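You operate a simulated robot arm through the tools that you are given. There is no shell and no other tool. Be economical: measure what you need, move in short steps, check, and stop when the job is done.

You run a simulated two-armed robot. Do the job below in one go: nothing can be reset, and whatever is moved stays where it is left.

## Task
Close the conveyor up and jog the purple tray to the stop.
Fine: move the brush to the table with two mats and shut the end cover before the key goes on.
Where things are to end (x, y in the base frame): orange brush within 0.06 m of [-0.69, -1.13].

It is judged by the outcome, as a careful person would: the job done as asked, and still so three seconds after it is handed in. It fails if anything else is knocked over, pushed out of place, dropped, spilled or broken. A push-on lid holds only when it is set on centred and level and pressed home; a screw cap is set on level and turned clockwise until tight.

## Robot
Two 7-joint arms with two-finger parallel grippers on one trunk, on a base that drives. Base frame: it is fixed to the floor where the robot stands at the start and does not move with it; the origin is under the middle of the robot, x ahead of it, y to its left, z up. Readings come in m, degrees, newtons and seconds.
The left shoulder is at the start at [0.05, 0.165, 1.155], the right one opposite. With the tool pointing down near the work surface each hand reaches from about 0.24 to 0.7 m from the robot's upright axis, wherever it stands, measured 20 degrees to its own side. Places, roughly: conveyor run switch [0.3, 0.1, 0.6]; conveyor speed knob [0.3, 0.3, 0.6]; end cover [0.7, -0.6, 0.8]; red key switch [0.3, 0.4, 0.6]; top of the table with two mats [-0.8, -1.3, 0.8]; white pointer knob [1.3, 0.3, 0.8]. Payload 3.91 kg a hand.
The tool frame of a hand sits at the grasp point between the pads (the TCP): z along the fingers, y along the line on which they close. The tips reach 0.03 m beyond it. Largest opening 0.11 m; finger width 0.02, thickness 0.01; the body of the gripper, 0.048 by 0.112 m, starts 0.055 m behind the TCP.
Orientation is told as [roll, pitch, yaw] about the base's x, y, z axes, in that order, counted from this pose: with the fingers straight down and closing along the base's y, the tool's x points along the base's -x, its y along +y and its z along -z.

## Interface
- The arms move only by the tool nudge_tool. It takes "left_plan", "right_plan" or both (then of equal length, played together; a hand with none holds still); each is a list of rows, each a list of 7 numbers: the shift along the tool's x, y, z in m, then the turn, a rotation vector about the tool's x, y, z in degrees, then the finger opening in m, from 0 to 0.11. In form: [[tx, ty, tz, wx, wy, wz, hand], ...]. A call has 1 to 10 rows; each row shifts and turns the commanded pose from where the row before left it, along the tool's axes as they then stand. A row lasts 0.2 s, in which the tool goes at most 0.05 m and 8.6 degrees; a call with a longer step from one row to the next is refused whole, and so is a gripper value outside its range. A pose out of reach is approached as far as the arm can. The call stops where the force on the tool passes 40 N (or 10 N more than at its start, if that is more) or the arm is blocked; 0.2 s more then pass. The fingers move at their own pace (about 0.045 m/s each) and stop on an object; they squeeze with about 29 N. The grip force told is the motor's: it shows also when the fingers shut on nothing. Time passes only in rows, and 0.2 s behind the last, so rows that do not move let the fingers close. It gives the time, the measured TCP pose, the force on the tool (base axes), the opening and the grip force at its end, in the units of the frame above (readings bear some noise), with the torque about the TCP (base axes, N m) and any sound that the robot's microphone picked up, and new pictures: "views" is both (left out), scene, wrist or none (wrist: the cameras of the hands that moved).
- Cameras (640 x 400 px; columns grow to the right, rows downward): "scene" is now at [0.1063, -0.0311, 1.3089]; the picture's right is [-0.38, -0.92, 0.00], its down [-0.66, 0.27, -0.71] and it looks along [0.65, -0.27, -0.71] (base axes); focal length 214 px, centre (320, 200). "left" rides on the left gripper at [0.072, -0.017, -0.103] in its tool frame; the picture's right is [0.23, 0.97, 0.00], its down [-0.76, 0.18, -0.62] and it looks along [-0.61, 0.14, 0.78] (tool axes); focal length 222 px, centre (320, 200). "right" rides on the right gripper at [0.073, 0.017, -0.103] in its tool frame; the picture's right is [-0.23, 0.97, 0.00], its down [-0.76, -0.18, -0.62] and it looks along [-0.61, -0.14, 0.78] (tool axes); focal length 222 px, centre (320, 200). There is no depth. A picture from a camera that has moved, and an enlarged one, comes with that camera's place and axes in the base frame and with its lens.
- move_column(by): slides the trunk up (or, below 0, down) by that many m; the arms and the scene camera ride with it, the base frame stays. It gives what a move gives, with no picture.
- base_move(legs): drives the robot by 1 to 6 legs, each [ahead, left, turn to the left] in m, m and degrees, along the robot's own axes; the way and the turn of a leg run together, so that a leg with both is an arc; at most 1.5 m and 180 degrees a leg. The arms and the cameras ride along, it lands a little off, and it stops where it bumps. It gives what a move gives, and a new picture of the scene camera.
- head_to(pan, tilt): turns the head with the scene camera to pan (to the left, within 80 degrees either way) and tilt (down, from -29 to 69), counted from straight ahead of the robot. It gives what a move gives, and a new picture of the scene camera.
- inspect(camera, box): a new picture of the part [left, top, right, bottom] of that camera's present view, enlarged. It takes no simulated time.
- finish_job(): hands the job in; it is judged then, once.

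Go step by step. Nothing tells you exact positions but the pictures and the camera data: compare them with the known pose of the tool, close in by small moves and look again before you grip or let go. The budget is 120 turns and 260 pictures, counting those below and the enlarged ones. Unless the task says otherwise, let go and move clear before handing in.

The tools are called after "Request:" as a command line: name --argument value ..., lists and objects as JSON in quotes. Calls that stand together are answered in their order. nudge_tool: Moves the arms, as the interface text tells. Its arguments: {"type":"object","properties":{"left_plan":{"type":"array","items":{"type":"array","items":{"type":"number"}}},"right_plan":{"type":"array","items":{"type":"array","items":{"type":"number"}}},"views":{"type":"string","enum":["both","scene","wrist","none"]}},"required":[]} The other tools are called the same way: move_column (by) slides the trunk up or down; base_move (legs) drives the base; head_to (pan, tilt) turns the head that bears the scene camera; inspect (camera, box) takes an enlarged picture of a part of a camera's view; finish_job () hands the job in.

At the start:

```text
clock: 0.0
left_tool_pos: [0.4162, 0.0143, 1.083]
left_tcp_rot: [0.0, -0.1, -0.1]
left_force: [0.4, 0.0, -0.6]
left_wrist_torque: [0.0, 0.0, 0.01]
left_finger_gap: 0.11
left_grip_force: 0.0
right_tool_pos: [0.3884, -0.325, 1.1502]
right_tcp_rot: [0.0, 0.1, -0.1]
right_force: [1.0, 0.3, 0.0]
right_wrist_torque: [0.02, 0.02, -0.01]
right_finger_gap: 0.1101
right_grip_force: 0.0
trunk travel left (down, up): [-0.375, 0.128]
robot x, y, heading: [-0.0038, 0.0016, -0.2]
head pan, tilt: [-22.4, 45.2]
```

scene: 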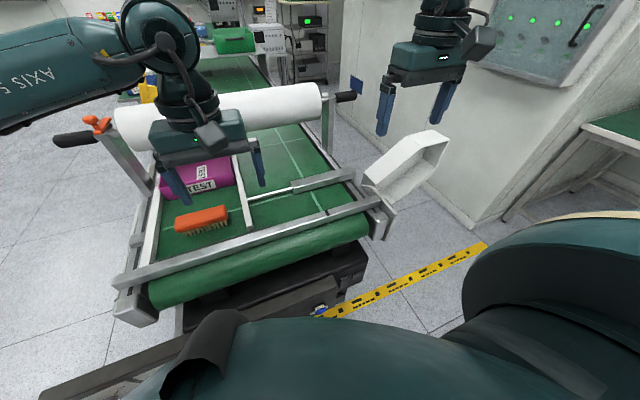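
right: 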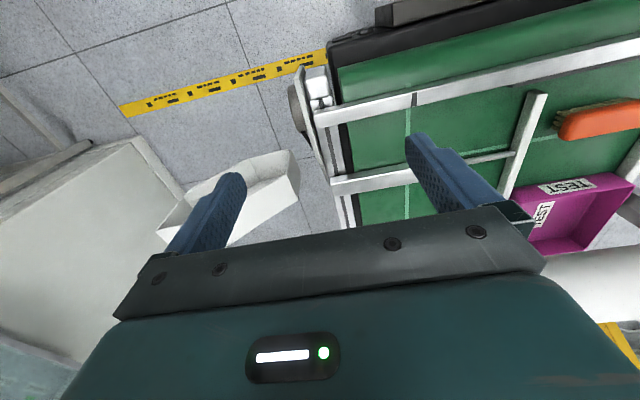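
left: 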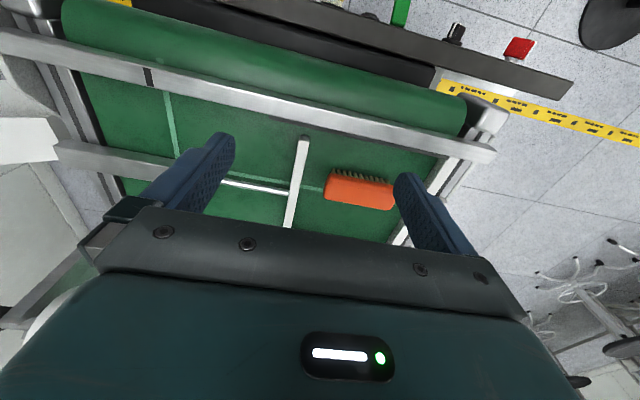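

I see the conveyor ahead with the orange brush and purple tray on it, a white hinged box (probably the end cover) to the right, and a control panel below the near edge. First I look closer at each of these.

Request:
inspect --camera "scene" --box '[100, 60, 460, 320]'

Request:
inspect --camera "left" --box '[240, 0, 640, 240]'

Request:
inspect --camera "right" --box '[120, 0, 480, 240]'

Request:
head_to --pan 20 --tilt 65

```text
1.54 times, centred on (280, 190) of scene
camera zoom: at [0.1063, -0.0311, 1.3089], right [-0.38, -0.92, 0.0], down [-0.66, 0.27, -0.71], along [0.65, -0.27, -0.71], focal length 330 px, centre (382, 215)
```

zoom: 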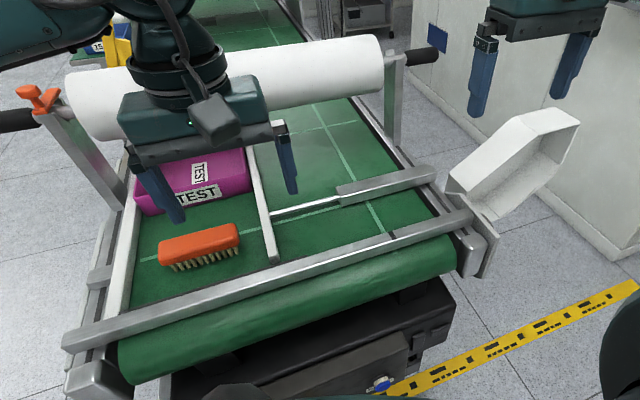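

```text
1.60 times, centred on (440, 120) of left
camera zoom: at [0.3435, -0.0024, 1.1862], right [-0.23, 0.97, 0.0], down [0.76, 0.18, 0.62], along [0.61, 0.14, -0.78], focal length 355 px, centre (128, 328)
```

zoom: 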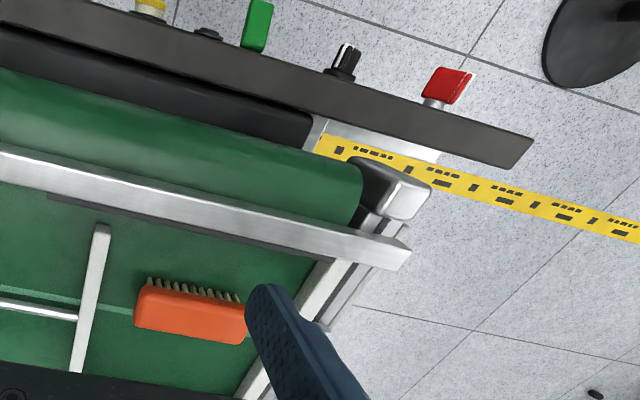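

```text
1.67 times, centred on (300, 120) of right
camera zoom: at [0.3165, -0.3067, 1.2523], right [0.23, 0.97, 0.0], down [0.76, -0.18, 0.62], along [0.61, -0.14, -0.78], focal length 370 px, centre (353, 333)
```

zoom: 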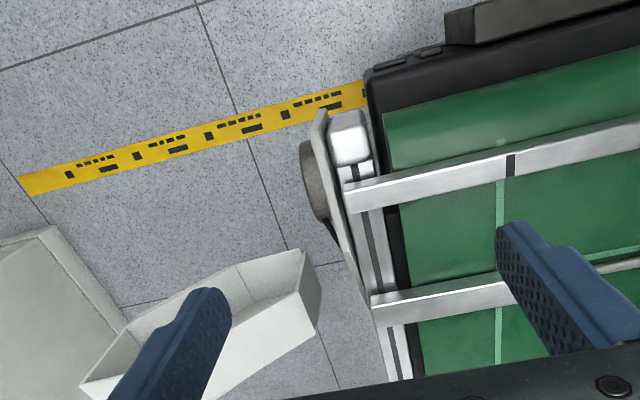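

```text
clock: 1.1
left_tool_pos: [0.4171, 0.0143, 1.0833]
left_tcp_rot: [0.0, 0.0, 0.1]
left_force: [-0.3, -0.5, -0.8]
left_wrist_torque: [0.02, -0.03, -0.02]
left_finger_gap: 0.1099
left_grip_force: 0.1
right_tool_pos: [0.389, -0.3254, 1.1493]
right_tcp_rot: [0.1, 0.0, -0.1]
right_force: [0.1, 0.2, 0.0]
right_wrist_torque: [0.02, 0.01, -0.03]
right_finger_gap: 0.11
right_grip_force: 0.0
trunk travel left (down, up): [-0.375, 0.128]
robot x, y, heading: [0.0003, 0.0028, -0.1]
head pan, tilt: [20.0, 65.0]
camera scene: at [0.0883, 0.0206, 1.2841], right [0.34, -0.94, 0.0], down [-0.85, -0.31, -0.42], along [0.4, 0.14, -0.91], focal length 214 px, centre (320, 200)
```

scene: 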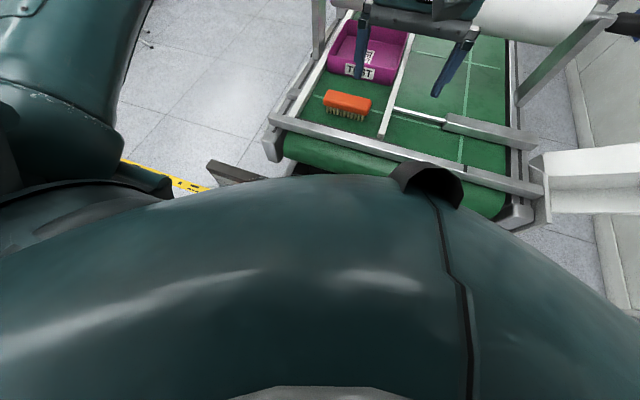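

The head is blocked by the robot's own shoulder. I look around to the right and then back off a little to view the panel from the front.

Request:
head_to --pan -80 --tilt 30

Request:
base_move --legs '[[-0.5, 0, 0]]'

Request:
head_to --pan 0 --tilt 45

```text
clock: 2.9
left_tool_pos: [0.4162, 0.0145, 1.0824]
left_tcp_rot: [0.0, 0.0, 0.0]
left_force: [-0.2, -0.4, -0.8]
left_wrist_torque: [0.01, -0.01, -0.01]
left_finger_gap: 0.1102
left_grip_force: 0.1
right_tool_pos: [0.3893, -0.3258, 1.1493]
right_tcp_rot: [0.0, 0.1, -0.1]
right_force: [-0.2, 0.1, -0.6]
right_wrist_torque: [0.0, 0.04, 0.01]
right_finger_gap: 0.1101
right_grip_force: 0.0
trunk travel left (down, up): [-0.375, 0.128]
robot x, y, heading: [-0.0015, -0.0044, -0.0]
head pan, tilt: [-80.0, 30.0]
camera scene: at [0.047, -0.0892, 1.3317], right [-0.98, -0.17, 0.0], down [-0.09, 0.49, -0.87], along [0.15, -0.85, -0.5], focal length 214 px, centre (320, 200)
```

scene: 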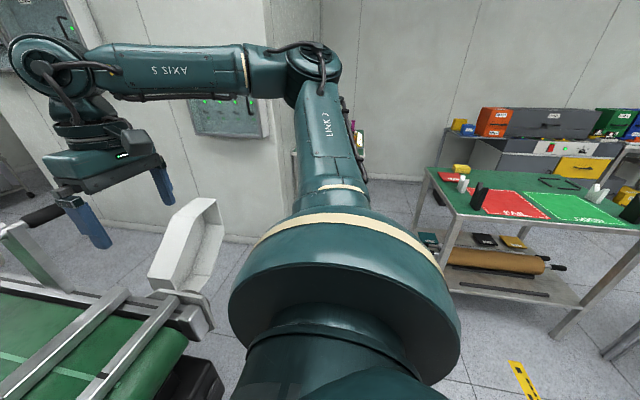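

```text
clock: 5.8
left_tool_pos: [-0.088, 0.0148, 1.0839]
left_tcp_rot: [0.1, 0.0, 0.3]
left_force: [0.5, -0.2, 0.0]
left_wrist_torque: [0.01, 0.0, 0.03]
left_finger_gap: 0.1103
left_grip_force: 0.0
right_tool_pos: [-0.1139, -0.324, 1.1502]
right_tcp_rot: [0.0, -0.1, 0.3]
right_force: [-1.1, -0.9, 0.8]
right_wrist_torque: [-0.05, -0.04, 0.01]
right_finger_gap: 0.1098
right_grip_force: 0.0
trunk travel left (down, up): [-0.375, 0.128]
robot x, y, heading: [-0.5057, -0.0015, 0.5]
head pan, tilt: [-80.0, 30.0]
camera scene: at [-0.4564, -0.0903, 1.3318], right [-0.98, -0.18, 0.0], down [-0.09, 0.49, -0.87], along [0.16, -0.85, -0.5], focal length 214 px, centre (320, 200)
```

scene: 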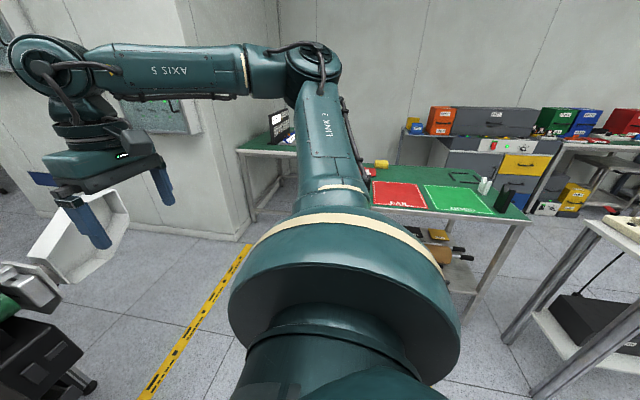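

```text
clock: 7.3
left_tool_pos: [-0.0874, 0.0157, 1.0833]
left_tcp_rot: [0.1, 0.0, 0.3]
left_force: [0.7, 0.4, -0.1]
left_wrist_torque: [0.0, 0.01, -0.03]
left_finger_gap: 0.1099
left_grip_force: 0.1
right_tool_pos: [-0.1124, -0.3244, 1.1491]
right_tcp_rot: [0.0, 0.0, 0.2]
right_force: [-0.3, 0.9, -0.2]
right_wrist_torque: [0.01, -0.04, -0.03]
right_finger_gap: 0.1101
right_grip_force: 0.0
trunk travel left (down, up): [-0.375, 0.128]
robot x, y, heading: [-0.5035, -0.0, 0.5]
head pan, tilt: [0.0, 45.0]
camera scene: at [-0.3908, -0.001, 1.3091], right [0.01, -1.0, 0.0], down [-0.71, 0.0, -0.71], along [0.71, 0.0, -0.71], focal length 214 px, centre (320, 200)
```

scene: 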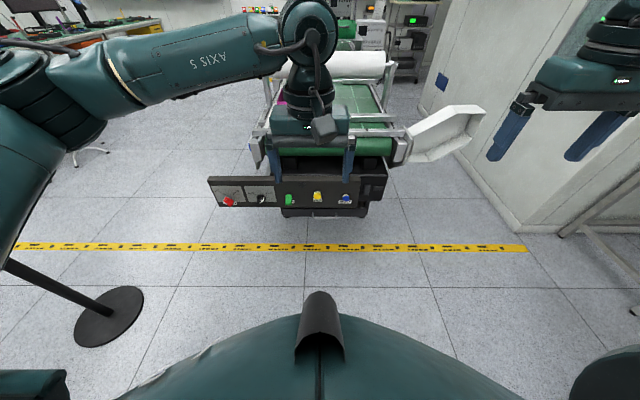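

The panel is visible now: red key, knob, green, yellow and blue controls. I zoom in on it.

Request:
inspect --camera "scene" --box '[200, 160, 400, 225]'

Request:
inspect --camera "scene" --box '[240, 40, 490, 180]'

Request:
inspect --camera "left" --box '[0, 0, 640, 200]'

```text
3.20 times, centred on (300, 192) of scene
camera zoom: at [-0.3908, -0.001, 1.3091], right [0.01, -1.0, 0.0], down [-0.71, 0.0, -0.71], along [0.71, 0.0, -0.71], focal length 686 px, centre (384, 224)
```

zoom: 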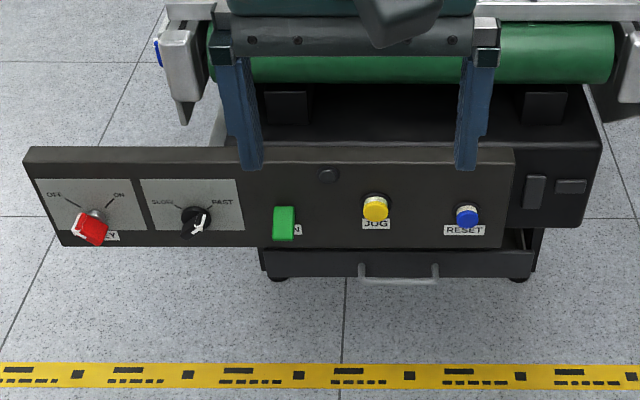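

```text
2.56 times, centred on (365, 110) of scene
camera zoom: at [-0.3908, -0.001, 1.3091], right [0.01, -1.0, 0.0], down [-0.71, 0.0, -0.71], along [0.71, 0.0, -0.71], focal length 549 px, centre (205, 430)
```

zoom: 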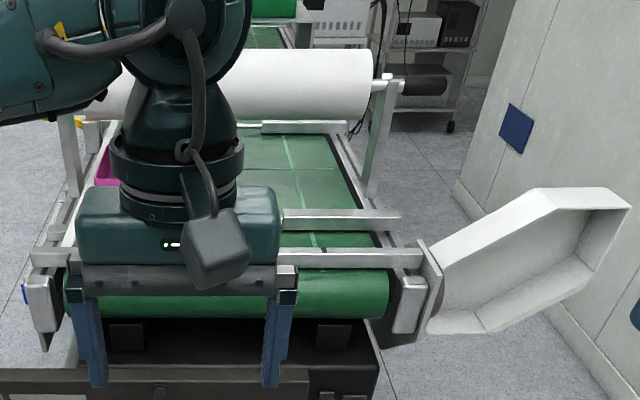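

```text
1.00 times, centred on (320, 100) of left
camera zoom: at [-0.1598, -0.0019, 1.1862], right [-0.23, 0.97, 0.0], down [0.76, 0.18, 0.62], along [0.61, 0.14, -0.78], focal length 222 px, centre (320, 300)
```

zoom: 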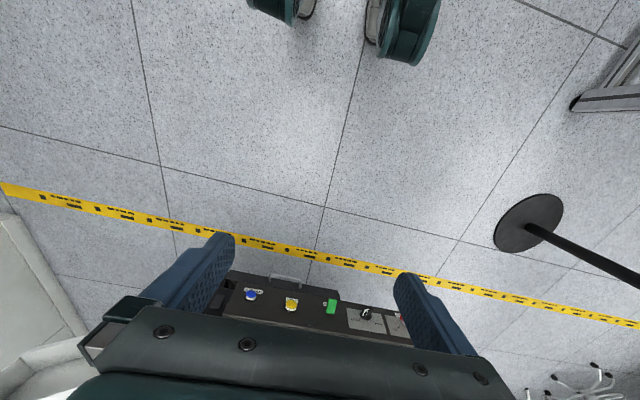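

Panel: KEY (OFF/ON), SLOW–FAST knob, RUN rocker, yellow JOG, blue RESET. The brush lies about (0.547, 0.114), long axis along y. I drive back and turn the left hand 90° to grip it across.

Request:
base_move --legs '[[0.5, 0, -0.5]]'

Request:
nudge_tool --left_plan '[[-0.013, 0.01, 0, 0, 0, 8.5, 0.11], [-0.013, 0.01, 0, 0, 0, 8.5, 0.11], [-0.013, 0.01, 0, 0, 0, 8.5, 0.11], [-0.013, 0.01, 0, 0, 0, 8.5, 0.11], [-0.013, 0.01, 0, 0, 0, 8.5, 0.11], [0, 0, 0, 0, 0, 8.5, 0.11], [0, 0, 0, 0, 0, 8.5, 0.11], [0, 0, 0, 0, 0, 8.5, 0.11], [0, 0, 0, 0, 0, 8.5, 0.11], [0, 0, 0, 0, 0, 8.5, 0.11]]' --views "both"

```text
clock: 10.2
left_tool_pos: [0.4045, 0.0064, 1.0834]
left_tcp_rot: [0.0, 0.0, -0.7]
left_force: [0.3, -0.8, -0.2]
left_wrist_torque: [0.02, 0.03, -0.02]
left_finger_gap: 0.1101
left_grip_force: 0.0
right_tool_pos: [0.3729, -0.3337, 1.1493]
right_tcp_rot: [0.1, 0.0, -0.9]
right_force: [-0.5, 0.1, -0.7]
right_wrist_torque: [0.01, 0.01, 0.02]
right_finger_gap: 0.1101
right_grip_force: 0.0
trunk travel left (down, up): [-0.375, 0.128]
robot x, y, heading: [-0.009, -0.0034, -0.8]
head pan, tilt: [0.0, 45.0]
camera scene: at [0.101, -0.005, 1.3091], right [-0.01, -1.0, 0.0], down [-0.71, 0.01, -0.71], along [0.71, -0.01, -0.71], focal length 214 px, centre (320, 200)
```

scene: 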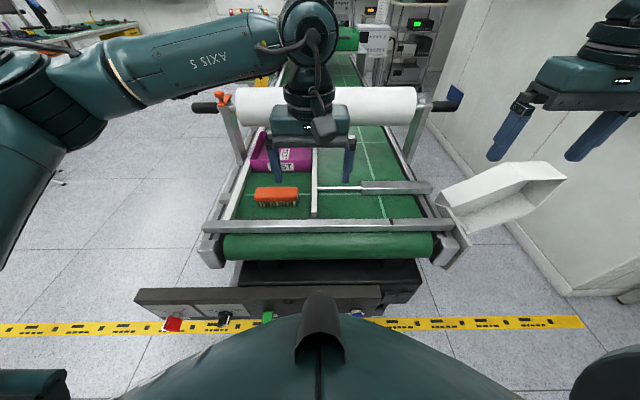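

```text
clock: 12.4
left_tool_pos: [0.4817, 0.0325, 1.0825]
left_tcp_rot: [0.1, 0.0, -57.5]
left_force: [-0.7, 1.3, -0.4]
left_wrist_torque: [-0.02, 0.0, 0.0]
left_finger_gap: 0.1098
left_grip_force: 0.0
left hand out of reach, approached as far as the arm can: row 8, 9, 10
right_tool_pos: [0.3726, -0.3341, 1.1487]
right_tcp_rot: [0.0, 0.0, -0.9]
right_force: [0.4, -0.4, -0.7]
right_wrist_torque: [-0.02, -0.01, 0.0]
right_finger_gap: 0.1102
right_grip_force: 0.0
trunk travel left (down, up): [-0.375, 0.128]
robot x, y, heading: [-0.0133, -0.0037, -1.0]
head pan, tilt: [0.0, 45.0]
camera scene: at [0.1006, -0.005, 1.3091], right [-0.01, -1.0, 0.0], down [-0.71, 0.01, -0.71], along [0.71, -0.01, -0.71], focal length 214 px, centre (320, 200)
camera left: at [0.427, 0.0843, 1.1868], right [0.7, 0.71, 0.0], down [0.56, -0.55, 0.62], along [0.45, -0.44, -0.78], focal length 222 px, centre (320, 200)
```

scene: 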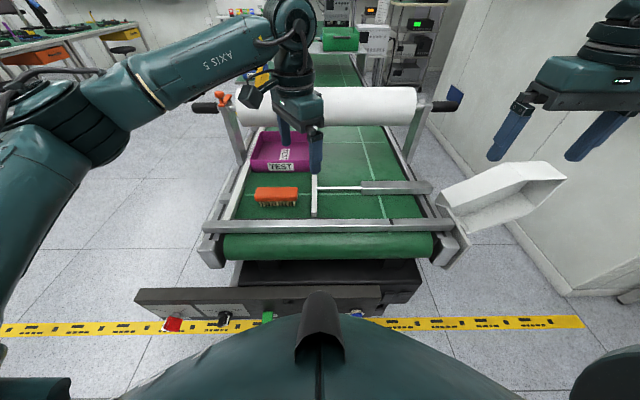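
left: 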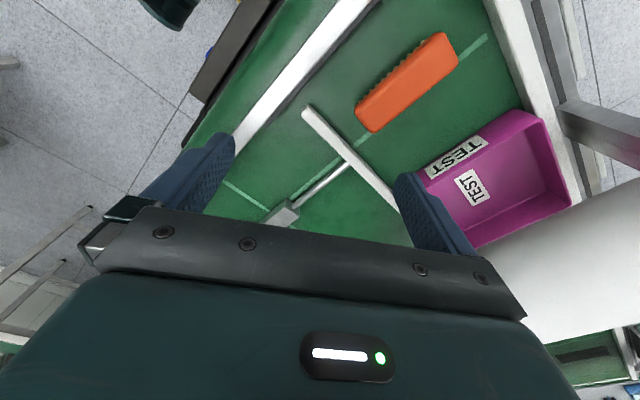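

The brush is at about (0.545, 0.12). The wrist can't turn that far this way, so I turn it the other way.

Request:
nudge_tool --left_plan '[[0, 0, 0, 0, 0, -8.5, 0.11], [0, 0, 0, 0, 0, -8.5, 0.11], [0, 0, 0, 0, 0, -8.5, 0.11], [0, 0, 0, 0, 0, -8.5, 0.11], [0, 0, 0, 0, 0, -8.5, 0.11], [0, 0, 0, 0, 0, -8.5, 0.11], [0, 0, 0, 0, 0, -8.5, 0.11], [0, 0, 0, 0, 0, -8.5, 0.11], [0, 0, 0, 0, 0, -8.5, 0.11], [0, 0, 0, 0, 0, -8.5, 0.11]]' --views "none"

Request:
nudge_tool --left_plan '[[0, 0, 0, 0, 0, -8.5, 0.11], [0, 0, 0, 0, 0, -8.5, 0.11], [0, 0, 0, 0, 0, -8.5, 0.11], [0, 0, 0, 0, 0, -8.5, 0.11], [0, 0, 0, 0, 0, -8.5, 0.11], [0, 0, 0, 0, 0, -8.5, 0.11], [0, 0, 0, 0, 0, -8.5, 0.11]]' --views "wrist"

```text
clock: 14.7
left_tool_pos: [0.4791, 0.0325, 1.0826]
left_tcp_rot: [0.0, 0.0, 27.7]
left_force: [-0.1, -0.4, 0.1]
left_wrist_torque: [0.03, 0.0, -0.02]
left_finger_gap: 0.1101
left_grip_force: 0.1
right_tool_pos: [0.3726, -0.3343, 1.1493]
right_tcp_rot: [0.0, 0.1, -0.8]
right_force: [-0.1, 0.7, 0.2]
right_wrist_torque: [0.03, 0.03, -0.02]
right_finger_gap: 0.1101
right_grip_force: 0.1
trunk travel left (down, up): [-0.375, 0.128]
robot x, y, heading: [-0.013, -0.0034, -0.6]
head pan, tilt: [0.0, 45.0]
```

```text
clock: 16.2
left_tool_pos: [0.48, 0.0333, 1.0819]
left_tcp_rot: [0.1, 0.0, 87.2]
left_force: [0.3, 0.7, 0.8]
left_wrist_torque: [0.01, 0.04, -0.01]
left_finger_gap: 0.11
left_grip_force: 0.1
right_tool_pos: [0.3721, -0.3338, 1.1498]
right_tcp_rot: [0.0, -0.1, -0.9]
right_force: [-0.8, 0.4, -0.1]
right_wrist_torque: [-0.01, 0.0, -0.01]
right_finger_gap: 0.1102
right_grip_force: 0.0
trunk travel left (down, up): [-0.375, 0.128]
robot x, y, heading: [-0.0106, -0.0046, -1.0]
head pan, tilt: [0.0, 45.0]
camera left: at [0.4925, -0.0408, 1.1857], right [-0.98, -0.18, 0.0], down [-0.14, 0.77, 0.62], along [-0.11, 0.61, -0.78], focal length 222 px, centre (320, 200)
```

left: 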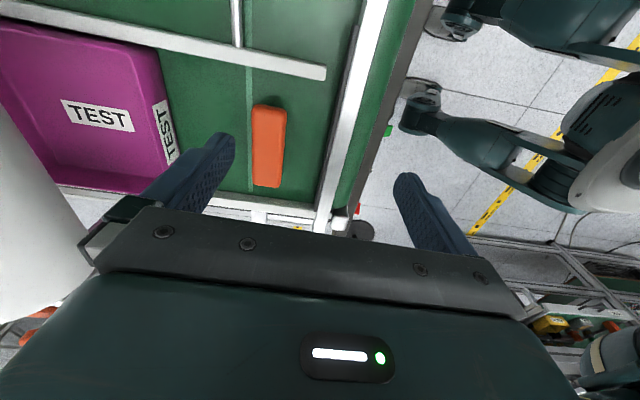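

The hand is now nearly square to the brush. I move above it and lower partway, with the fingers partly closed to clear the tray.

Request:
nudge_tool --left_plan '[[-0.045, -0.03, 0, 0, 0, -2, 0.09], [-0.042, -0.03, 0, 0, 0, 0, 0.09], [0, 0, 0.045, 0, 0, 0, 0.09], [0, 0, 0.045, 0, 0, 0, 0.09], [0, 0, 0.03, 0, 0, 0, 0.09]]' --views "both"

```text
refused: row 1 steps farther than a row can; nothing moved
```

Request:
nudge_tool --left_plan '[[-0.03, -0.02, 0, 0, 0, -2, 0.09], [-0.03, -0.02, 0, 0, 0, 0, 0.09], [-0.027, -0.02, 0, 0, 0, 0, 0.09], [0, 0, 0.045, 0, 0, 0, 0.09], [0, 0, 0.045, 0, 0, 0, 0.09], [0, 0, 0.03, 0, 0, 0, 0.09]]' --views "both"

```text
clock: 17.6
left_tool_pos: [0.5442, 0.1181, 0.9611]
left_tcp_rot: [0.0, 0.0, 89.0]
left_force: [-0.2, 0.1, 0.1]
left_wrist_torque: [-0.01, -0.01, -0.03]
left_finger_gap: 0.09
left_grip_force: 0.1
right_tool_pos: [0.3721, -0.3337, 1.1485]
right_tcp_rot: [0.0, 0.0, -0.9]
right_force: [0.1, 1.0, -0.8]
right_wrist_torque: [0.01, 0.01, 0.06]
right_finger_gap: 0.1101
right_grip_force: 0.1
trunk travel left (down, up): [-0.375, 0.128]
robot x, y, heading: [-0.0132, -0.003, -0.8]
head pan, tilt: [0.0, 45.0]
camera scene: at [0.1007, -0.0049, 1.3092], right [-0.01, -1.0, 0.0], down [-0.71, 0.01, -0.71], along [0.71, -0.01, -0.71], focal length 214 px, centre (320, 200)
camera left: at [0.5603, 0.0458, 1.0647], right [-0.98, -0.21, 0.0], down [-0.16, 0.76, 0.62], along [-0.13, 0.61, -0.78], focal length 222 px, centre (320, 200)
```

scene: 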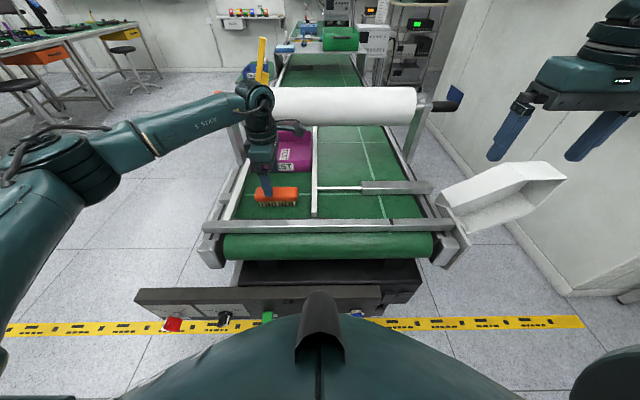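
left: 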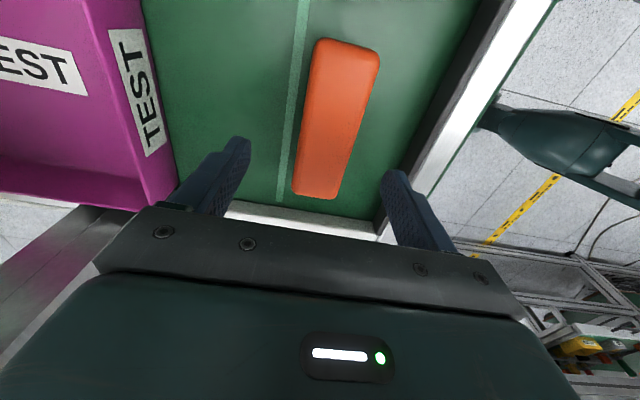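

Request:
nudge_tool --left_plan '[[0.006, 0.003, 0.02, 0, 0, 0, 0.09], [0, 0, 0.02, 0, 0, 0, 0.09], [0, 0, 0.013, 0, 0, 0, 0.09]]' --views "both"

Request:
inspect --camera "scene" --box '[220, 130, 340, 220]'

```text
clock: 18.4
left_tool_pos: [0.5408, 0.1125, 0.9101]
left_tcp_rot: [0.1, 0.0, 89.0]
left_force: [0.0, 0.3, -0.2]
left_wrist_torque: [0.01, 0.01, -0.02]
left_finger_gap: 0.0902
left_grip_force: 0.1
right_tool_pos: [0.3726, -0.3328, 1.1499]
right_tcp_rot: [0.0, -0.1, -1.0]
right_force: [1.0, 0.5, 0.7]
right_wrist_torque: [-0.01, 0.01, 0.0]
right_finger_gap: 0.1097
right_grip_force: 0.0
trunk travel left (down, up): [-0.375, 0.128]
robot x, y, heading: [-0.0145, -0.0036, -0.8]
head pan, tilt: [0.0, 45.0]
camera scene: at [0.1006, -0.005, 1.3091], right [-0.01, -1.0, 0.0], down [-0.71, 0.01, -0.71], along [0.71, -0.01, -0.71], focal length 214 px, centre (320, 200)
camera left: at [0.5565, 0.0398, 1.0126], right [-0.98, -0.21, 0.0], down [-0.16, 0.76, 0.62], along [-0.13, 0.61, -0.78], focal length 222 px, centre (320, 200)
```

scene: 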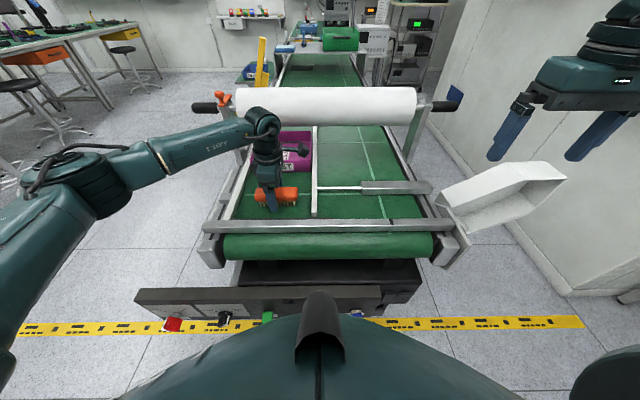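
left: 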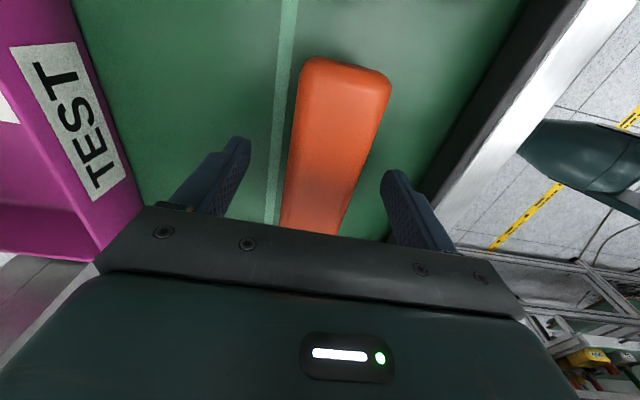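

```text
4.44 times, centred on (280, 175) of scene
camera zoom: at [0.1006, -0.005, 1.3091], right [-0.01, -1.0, 0.0], down [-0.71, 0.01, -0.71], along [0.71, -0.01, -0.71], focal length 953 px, centre (498, 311)
```

zoom: 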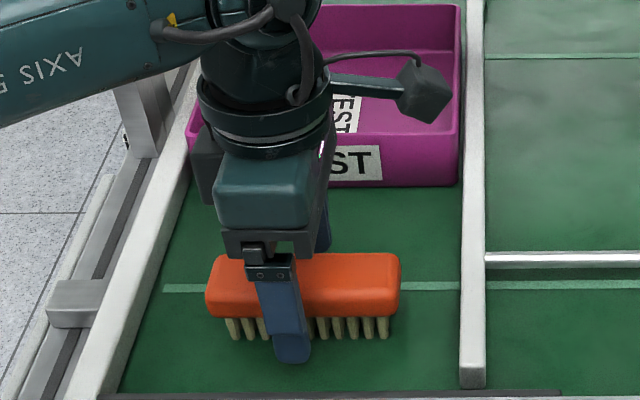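

The fingers straddle the brush at body height. I shift 8 mm toward its middle, close, and lift.

Request:
nudge_tool --left_plan '[[0.009, 0, 0, 0, 0, 0, 0.09], [0, 0, 0, 0, 0, 0, 0.02], [0, 0, 0, 0, 0, 0, 0.02], [0, 0, 0, 0, 0, 0, 0.02], [0, 0, 0, 0, 0, 0, 0.02], [0, 0, -0.03, 0, 0, 0, 0.02], [0, 0, -0.045, 0, 0, 0, 0.02], [0, 0, -0.045, 0, 0, 0, 0.02], [0, 0, -0.04, 0, 0, 0, 0.02]]' --views "both"

```text
clock: 20.4
left_tool_pos: [0.5383, 0.1044, 1.0692]
left_tcp_rot: [0.0, 0.0, 89.1]
left_force: [-0.8, 0.3, 0.6]
left_wrist_torque: [0.01, 0.01, 0.0]
left_finger_gap: 0.02
left_grip_force: 0.0
right_tool_pos: [0.3724, -0.3339, 1.1497]
right_tcp_rot: [0.0, -0.2, -0.8]
right_force: [0.2, -0.3, -0.8]
right_wrist_torque: [0.0, -0.01, -0.01]
right_finger_gap: 0.11
right_grip_force: 0.1
trunk travel left (down, up): [-0.375, 0.128]
robot x, y, heading: [-0.01, -0.0074, -1.0]
head pan, tilt: [0.0, 45.0]
camera scene: at [0.1003, -0.0052, 1.3091], right [-0.01, -1.0, 0.0], down [-0.71, 0.01, -0.71], along [0.71, -0.01, -0.71], focal length 214 px, centre (320, 200)
camera left: at [0.5532, 0.0317, 1.1723], right [-0.98, -0.21, 0.0], down [-0.16, 0.76, 0.62], along [-0.13, 0.61, -0.78], focal length 222 px, centre (320, 200)
```

scene: 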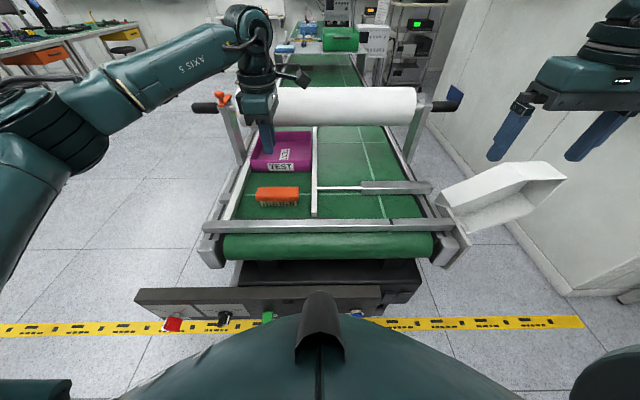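
left: 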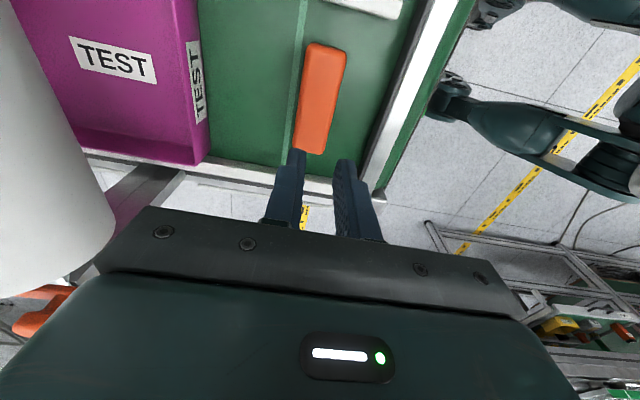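

The fingers closed above the brush body and it stayed put. I open, go down again deeper with force watch, and look before closing.

Request:
nudge_tool --left_plan '[[0.004, 0.001, 0, 0, 0, 0, 0.09], [0, 0, 0.04, 0, 0, 0, 0.09], [0, 0, 0.045, 0, 0, 0, 0.09], [0, 0, 0.045, 0, 0, 0, 0.09], [0, 0, 0.025, 0, 0, 0, 0.09], [0, 0, 0.012, 0, 0, 0, 0.09], [0, 0, 0.012, 0, 0, 0, 0.09], [0, 0, 0, 0, 0, 0, 0.09]]' --views "both"

Request:
inspect --camera "scene" --box '[220, 130, 340, 220]'

```text
clock: 22.2
left_tool_pos: [0.5367, 0.0996, 0.8894]
left_tcp_rot: [0.0, 0.0, 89.0]
left_force: [0.2, 0.2, -0.4]
left_wrist_torque: [0.02, 0.01, 0.02]
left_finger_gap: 0.09
left_grip_force: 0.1
right_tool_pos: [0.3739, -0.3334, 1.1503]
right_tcp_rot: [0.0, 0.1, -0.9]
right_force: [-0.1, -0.3, -0.8]
right_wrist_torque: [0.02, 0.0, 0.0]
right_finger_gap: 0.11
right_grip_force: 0.1
trunk travel left (down, up): [-0.375, 0.128]
robot x, y, heading: [-0.0103, -0.0074, -0.9]
head pan, tilt: [0.0, 45.0]
camera scene: at [0.1005, -0.005, 1.3091], right [-0.01, -1.0, 0.0], down [-0.71, 0.01, -0.71], along [0.71, -0.01, -0.71], focal length 214 px, centre (320, 200)
camera left: at [0.5525, 0.0273, 0.9939], right [-0.98, -0.21, 0.0], down [-0.16, 0.76, 0.62], along [-0.13, 0.61, -0.78], focal length 222 px, centre (320, 200)
```

scene: 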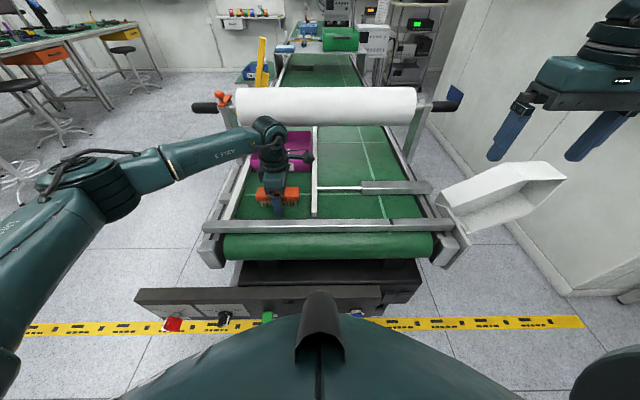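
left: 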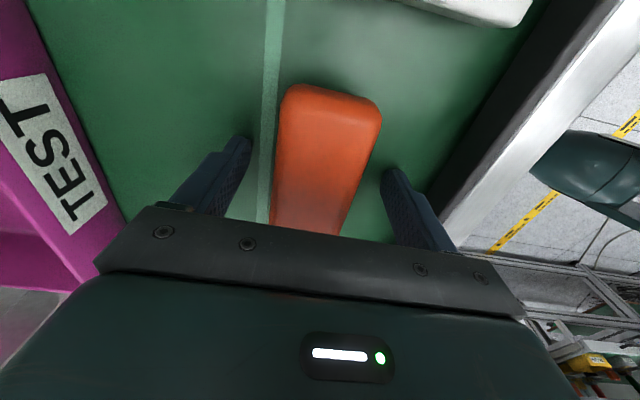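

```text
4.44 times, centred on (280, 175) of scene
camera zoom: at [0.1005, -0.005, 1.3091], right [-0.01, -1.0, 0.0], down [-0.71, 0.01, -0.71], along [0.71, -0.01, -0.71], focal length 953 px, centre (498, 311)
```

zoom: 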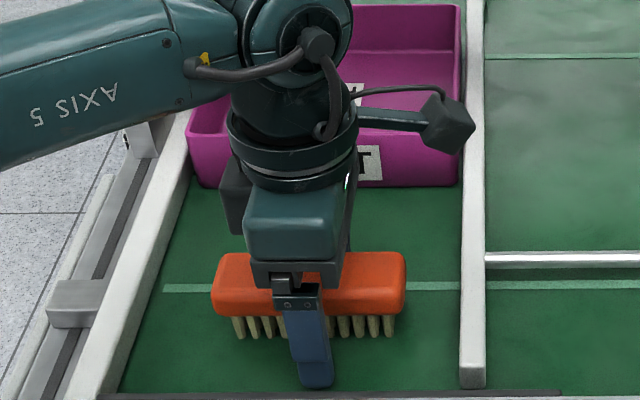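

Request:
nudge_tool --left_plan '[[0, 0, 0.008, 0, 0, 0, 0.09], [0, 0, 0.007, 0, 0, 0, 0.09], [0, 0, 0, 0, 0, 0, 0.02], [0, 0, 0, 0, 0, 0, 0.02], [0, 0, 0, 0, 0, 0, 0.02], [0, 0, 0, 0, 0, 0, 0.02]]' --views "wrist"

```text
clock: 22.8
left_tool_pos: [0.5399, 0.1008, 0.8901]
left_tcp_rot: [-0.3, 0.2, 89.2]
left_force: [-6.8, 3.4, 17.5]
left_wrist_torque: [0.26, 1.26, -0.12]
left_finger_gap: 0.094
left_grip_force: 3.7
right_tool_pos: [0.3724, -0.3338, 1.1499]
right_tcp_rot: [0.1, -0.2, -0.8]
right_force: [0.7, 0.4, -0.3]
right_wrist_torque: [0.03, 0.04, -0.02]
right_finger_gap: 0.1101
right_grip_force: 0.0
trunk travel left (down, up): [-0.375, 0.128]
robot x, y, heading: [-0.0111, -0.0006, -0.6]
head pan, tilt: [0.0, 45.0]
stopped in row 2 (left hand): the force on the tool passed its limit (the readings are from after the stop); the commanded pose is now the measured one
camera left: at [0.5538, 0.0277, 0.9941], right [-0.98, -0.21, -0.01], down [-0.17, 0.77, 0.62], along [-0.13, 0.61, -0.79], focal length 222 px, centre (320, 200)
```

left: 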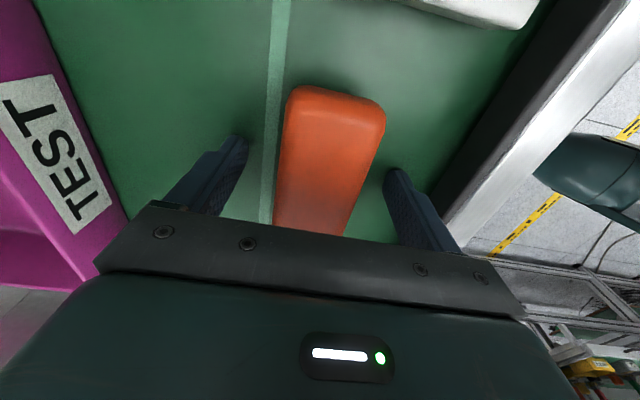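

Contact with the belt (tips at about 0.858). I rise 3 mm and close.

Request:
nudge_tool --left_plan '[[0, 0, -0.004, 0.3, 0, 0, 0.09], [0, 0, 0, 0, 0, 0, 0.02], [0, 0, 0, 0, 0, 0, 0.02], [0, 0, 0, 0, 0, 0, 0.02], [0, 0, 0, 0, 0, 0, 0.02], [0, 0, 0, 0, 0, 0, 0.02]]' --views "both"

```text
clock: 24.2
left_tool_pos: [0.54, 0.0999, 0.8915]
left_tcp_rot: [-0.7, 0.2, 89.2]
left_force: [0.0, 0.7, -0.5]
left_wrist_torque: [0.02, -0.03, 0.02]
left_finger_gap: 0.0432
left_grip_force: 28.5
right_tool_pos: [0.3728, -0.3338, 1.1482]
right_tcp_rot: [-0.1, -0.1, -0.8]
right_force: [0.4, 0.5, -0.3]
right_wrist_torque: [-0.04, 0.02, 0.02]
right_finger_gap: 0.1102
right_grip_force: 0.1
trunk travel left (down, up): [-0.375, 0.128]
robot x, y, heading: [-0.0116, -0.005, -0.7]
head pan, tilt: [0.0, 45.0]
camera scene: at [0.1006, -0.0048, 1.3091], right [-0.01, -1.0, 0.0], down [-0.71, 0.01, -0.71], along [0.71, -0.01, -0.71], focal length 214 px, centre (320, 200)
camera left: at [0.5545, 0.0279, 0.9948], right [-0.98, -0.21, -0.01], down [-0.17, 0.77, 0.62], along [-0.12, 0.61, -0.79], focal length 222 px, centre (320, 200)
```

scene: 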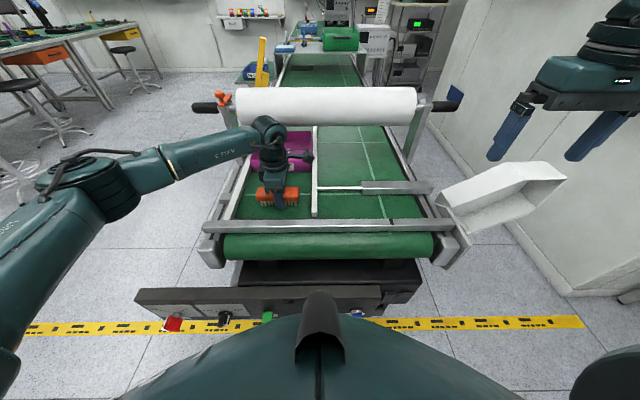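
left: 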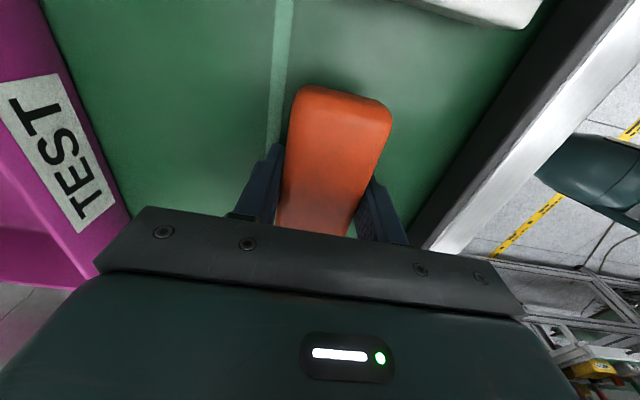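

The brush is gripped (0.043 m, 28 N). I lift it, draw it in, then back off and turn right toward the table with mats.

Request:
nudge_tool --left_plan '[[0, 0, -0.03, 0.4, 0, 0, 0.02], [0, 0, -0.045, 0, 0, 0, 0.02], [0, 0, -0.045, 0, 0, 0, 0.02], [0, 0, -0.045, 0, 0, 0, 0.02], [0, 0, -0.045, 0, 0, 0, 0.02], [0, 0.04, 0, 0, 0, 0, 0.02], [0, 0.04, 0, 0, 0, 0, 0.02]]' --views "scene"

Request:
base_move --legs '[[-0.5, 0, 0], [0, 0, -89]]'

Request:
head_to --pan -25 --tilt 40

```text
clock: 25.8
left_tool_pos: [0.4554, 0.1003, 1.1005]
left_tcp_rot: [-1.2, 0.1, 89.1]
left_force: [-0.3, 0.0, -1.4]
left_wrist_torque: [0.07, -0.01, 0.01]
left_finger_gap: 0.0433
left_grip_force: 28.8
right_tool_pos: [0.3719, -0.3341, 1.1489]
right_tcp_rot: [0.0, -0.1, -0.8]
right_force: [-0.3, 0.3, -0.4]
right_wrist_torque: [-0.01, 0.02, 0.03]
right_finger_gap: 0.1102
right_grip_force: 0.0
trunk travel left (down, up): [-0.375, 0.128]
robot x, y, heading: [-0.0154, -0.0009, -0.8]
head pan, tilt: [0.0, 45.0]
camera scene: at [0.1002, -0.0048, 1.3092], right [-0.01, -1.0, 0.0], down [-0.71, 0.01, -0.71], along [0.71, -0.01, -0.71], focal length 214 px, centre (320, 200)
```

scene: 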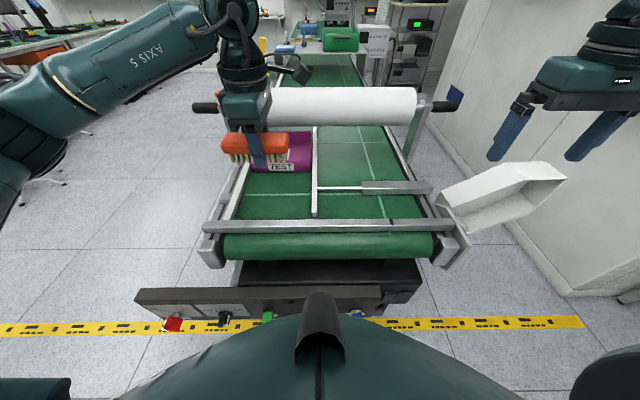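

```text
clock: 32.4
left_tool_pos: [-0.3824, -0.4585, 1.1009]
left_tcp_rot: [-1.2, 0.1, 1.8]
left_force: [-0.1, -0.7, -1.8]
left_wrist_torque: [0.03, 0.02, 0.03]
left_finger_gap: 0.0435
left_grip_force: 28.6
right_tool_pos: [-0.8203, -0.3975, 1.1505]
right_tcp_rot: [0.0, 0.0, -88.1]
right_force: [-0.7, -1.0, -0.2]
right_wrist_torque: [0.01, 0.01, 0.0]
right_finger_gap: 0.1099
right_grip_force: 0.0
trunk travel left (down, up): [-0.375, 0.128]
robot x, y, heading: [-0.5097, 0.0007, -87.9]
head pan, tilt: [0.0, 45.0]
camera scene: at [-0.5032, -0.1079, 1.3091], right [-1.0, -0.03, 0.0], down [-0.02, 0.71, -0.71], along [0.02, -0.71, -0.71], focal length 214 px, centre (320, 200)
```

scene: 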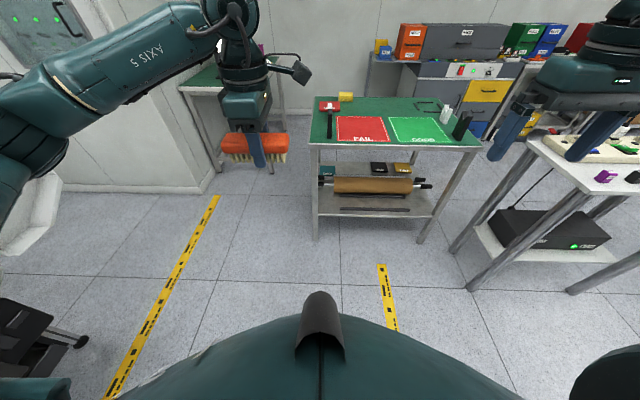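

```text
clock: 33.3
left_tool_pos: [-0.3826, -0.4589, 1.1011]
left_tcp_rot: [-1.0, 0.2, 1.8]
left_force: [-0.2, -0.2, -1.3]
left_wrist_torque: [0.0, 0.0, 0.03]
left_finger_gap: 0.0436
left_grip_force: 28.8
right_tool_pos: [-0.821, -0.3972, 1.1499]
right_tcp_rot: [0.0, -0.1, -88.1]
right_force: [-0.2, 0.3, 0.1]
right_wrist_torque: [-0.04, -0.03, 0.03]
right_finger_gap: 0.11
right_grip_force: 0.0
trunk travel left (down, up): [-0.375, 0.128]
robot x, y, heading: [-0.5113, 0.0043, -88.4]
head pan, tilt: [-25.0, 40.0]
camera scene: at [-0.5391, -0.1049, 1.3164], right [-0.92, 0.39, 0.0], down [0.25, 0.59, -0.77], along [-0.3, -0.7, -0.64], focal length 214 px, centre (320, 200)
```

scene: 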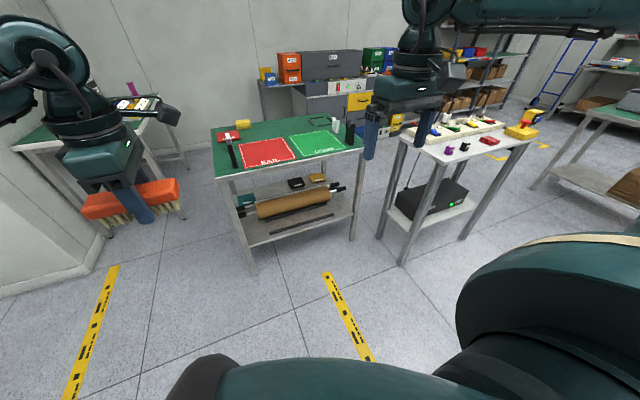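

The target (−0.69, −1.13) is the centre of the red mat on this table, table top about 0.80, near edge at y ≈ −0.96. I strafe right and drive up to it.

Request:
base_move --legs '[[0, -0.2, -1.5], [0.55, 0, 0]]'

Request:
head_to --pan 10 --tilt 50

```text
clock: 37.7
left_tool_pos: [-0.5971, -1.011, 1.1004]
left_tcp_rot: [-1.0, 0.1, 0.2]
left_force: [-0.1, -0.3, -0.3]
left_wrist_torque: [0.02, -0.01, -0.02]
left_finger_gap: 0.0436
left_grip_force: 29.4
right_tool_pos: [-1.0328, -0.9365, 1.1492]
right_tcp_rot: [0.0, 0.0, -89.8]
right_force: [-0.3, 0.7, 0.0]
right_wrist_torque: [0.02, -0.03, 0.02]
right_finger_gap: 0.1099
right_grip_force: 0.1
trunk travel left (down, up): [-0.375, 0.128]
robot x, y, heading: [-0.7094, -0.5459, -89.7]
head pan, tilt: [-25.0, 40.0]
camera scene: at [-0.7423, -0.6522, 1.3163], right [-0.91, 0.42, 0.0], down [0.27, 0.58, -0.77], along [-0.32, -0.7, -0.64], focal length 214 px, centre (320, 200)
```

scene: 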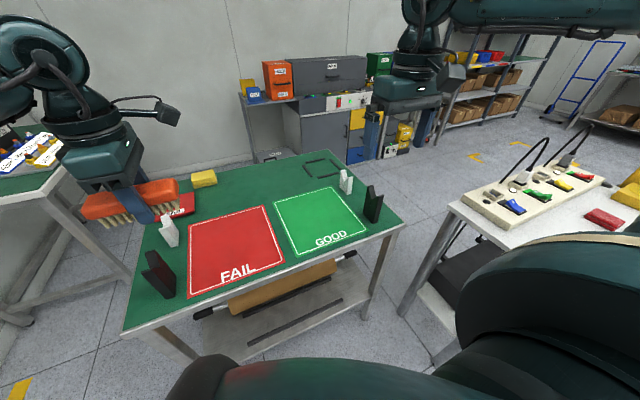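

```text
clock: 38.7
left_tool_pos: [-0.5969, -1.0097, 1.1]
left_tcp_rot: [-1.0, 0.3, 0.2]
left_force: [-0.1, 0.6, -0.6]
left_wrist_torque: [-0.03, 0.02, 0.04]
left_finger_gap: 0.0435
left_grip_force: 28.9
right_tool_pos: [-1.0329, -0.9358, 1.1493]
right_tcp_rot: [0.0, 0.0, -89.8]
right_force: [0.1, -0.1, -0.1]
right_wrist_torque: [0.02, -0.05, -0.02]
right_finger_gap: 0.11
right_grip_force: 0.0
trunk travel left (down, up): [-0.375, 0.128]
robot x, y, heading: [-0.7074, -0.5515, -89.7]
head pan, tilt: [10.0, 50.0]
camera scene: at [-0.6931, -0.6503, 1.3022], right [-0.98, -0.18, 0.0], down [-0.14, 0.75, -0.64], along [0.11, -0.63, -0.77], focal length 214 px, centre (320, 200)
```

scene: 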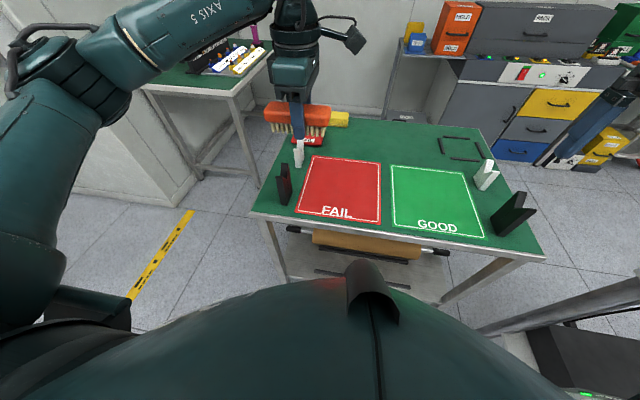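

I move the brush over (−0.69, −1.13) and lower to just above the mat.

Request:
nudge_tool --left_plan '[[0.031, -0.035, 0, 0, 0, 0, 0.02], [0.031, -0.035, 0, 0, 0, 0, 0.02], [0.031, -0.035, 0, 0, 0, 0, 0.02], [0, -0.015, 0.04, 0, 0, 0, 0.02], [0, 0, 0.045, 0, 0, 0, 0.02], [0, 0, 0.045, 0, 0, 0, 0.02], [0, 0, 0.045, 0, 0, 0, 0.02], [0, 0, 0.035, 0, 0, 0, 0.02]]' --views "both"

```text
clock: 40.5
left_tool_pos: [-0.687, -1.1351, 0.8928]
left_tcp_rot: [-1.2, 0.2, 0.2]
left_force: [0.6, 0.5, -0.8]
left_wrist_torque: [0.0, 0.0, 0.02]
left_finger_gap: 0.0436
left_grip_force: 29.0
right_tool_pos: [-1.0314, -0.9365, 1.1487]
right_tcp_rot: [-0.1, 0.0, -89.8]
right_force: [0.8, 1.0, 0.1]
right_wrist_torque: [0.02, 0.02, 0.0]
right_finger_gap: 0.1098
right_grip_force: 0.1
trunk travel left (down, up): [-0.375, 0.128]
robot x, y, heading: [-0.709, -0.5455, -89.6]
head pan, tilt: [10.0, 50.0]
camera scene: at [-0.693, -0.6505, 1.3022], right [-0.98, -0.18, 0.0], down [-0.14, 0.75, -0.64], along [0.12, -0.63, -0.77], focal length 214 px, centre (320, 200)
camera left: at [-0.7597, -1.1491, 0.9968], right [-0.23, 0.97, -0.02], down [0.76, 0.19, 0.62], along [0.6, 0.13, -0.79], focal length 222 px, centre (320, 200)
```

scene: 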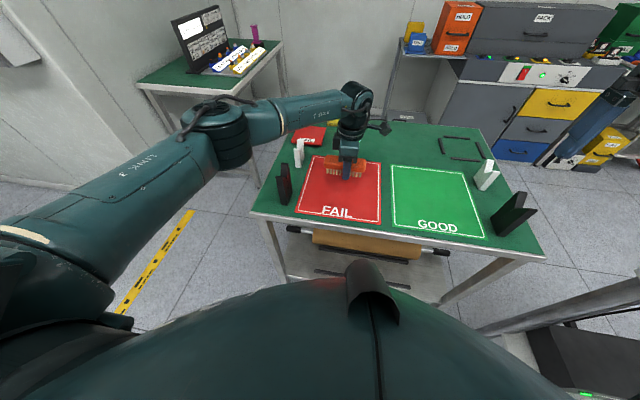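
left: 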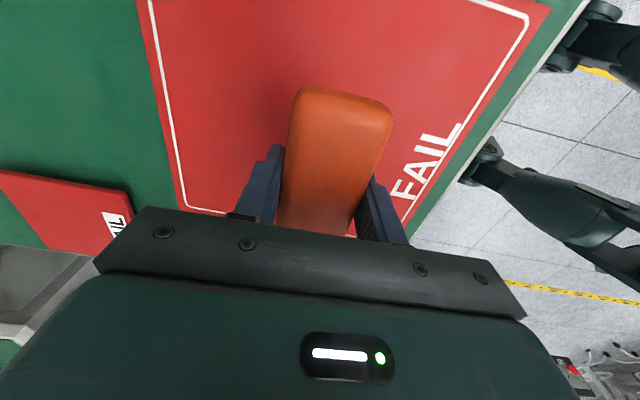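

Request:
nudge_tool --left_plan '[[0, 0, 0.01, 0, 0, 0, 0.02], [0, 0, 0.01, 0, 0, 0, 0.02], [0, 0, 0.01, 0, 0, 0, 0.02], [0, 0, 0.005, 0, 0, 0, 0.02]]' --views "scene"

Request:
inspect --camera "scene" --box '[280, 120, 400, 210]'

```text
clock: 41.5
left_tool_pos: [-0.6903, -1.1344, 0.8599]
left_tcp_rot: [-1.2, 0.2, 0.2]
left_force: [0.2, 0.6, 0.2]
left_wrist_torque: [0.0, 0.0, -0.01]
left_finger_gap: 0.0435
left_grip_force: 29.1
right_tool_pos: [-1.0328, -0.9367, 1.1499]
right_tcp_rot: [0.0, 0.1, -89.8]
right_force: [-0.3, -0.2, 0.0]
right_wrist_torque: [0.01, 0.03, 0.01]
right_finger_gap: 0.11
right_grip_force: 0.1
trunk travel left (down, up): [-0.375, 0.128]
robot x, y, heading: [-0.71, -0.5448, -89.7]
head pan, tilt: [10.0, 50.0]
camera scene: at [-0.693, -0.6503, 1.3022], right [-0.98, -0.18, 0.0], down [-0.14, 0.75, -0.64], along [0.12, -0.63, -0.77], focal length 214 px, centre (320, 200)
```

scene: 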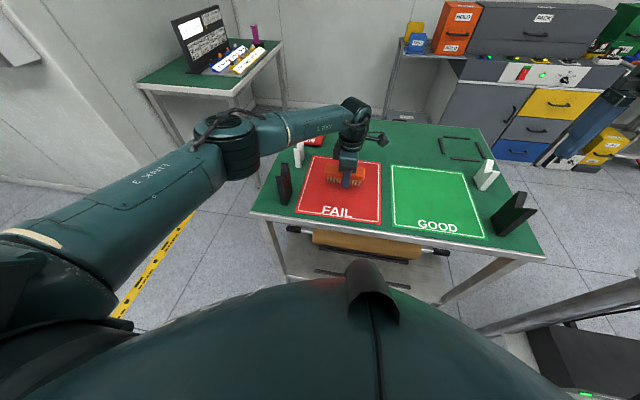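

```text
4.44 times, centred on (340, 165) of scene
camera zoom: at [-0.693, -0.6503, 1.3022], right [-0.98, -0.18, 0.0], down [-0.14, 0.75, -0.64], along [0.12, -0.63, -0.77], focal length 953 px, centre (231, 356)
```

zoom: 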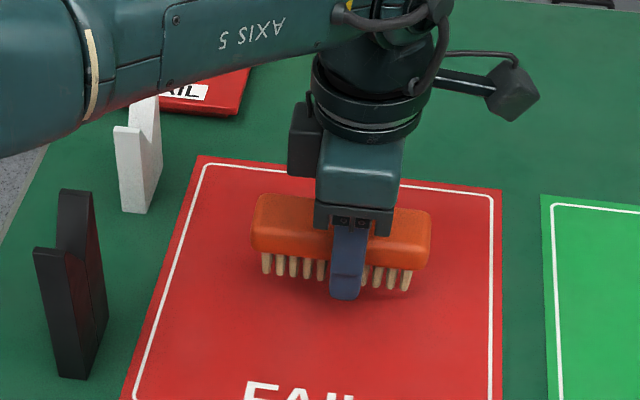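

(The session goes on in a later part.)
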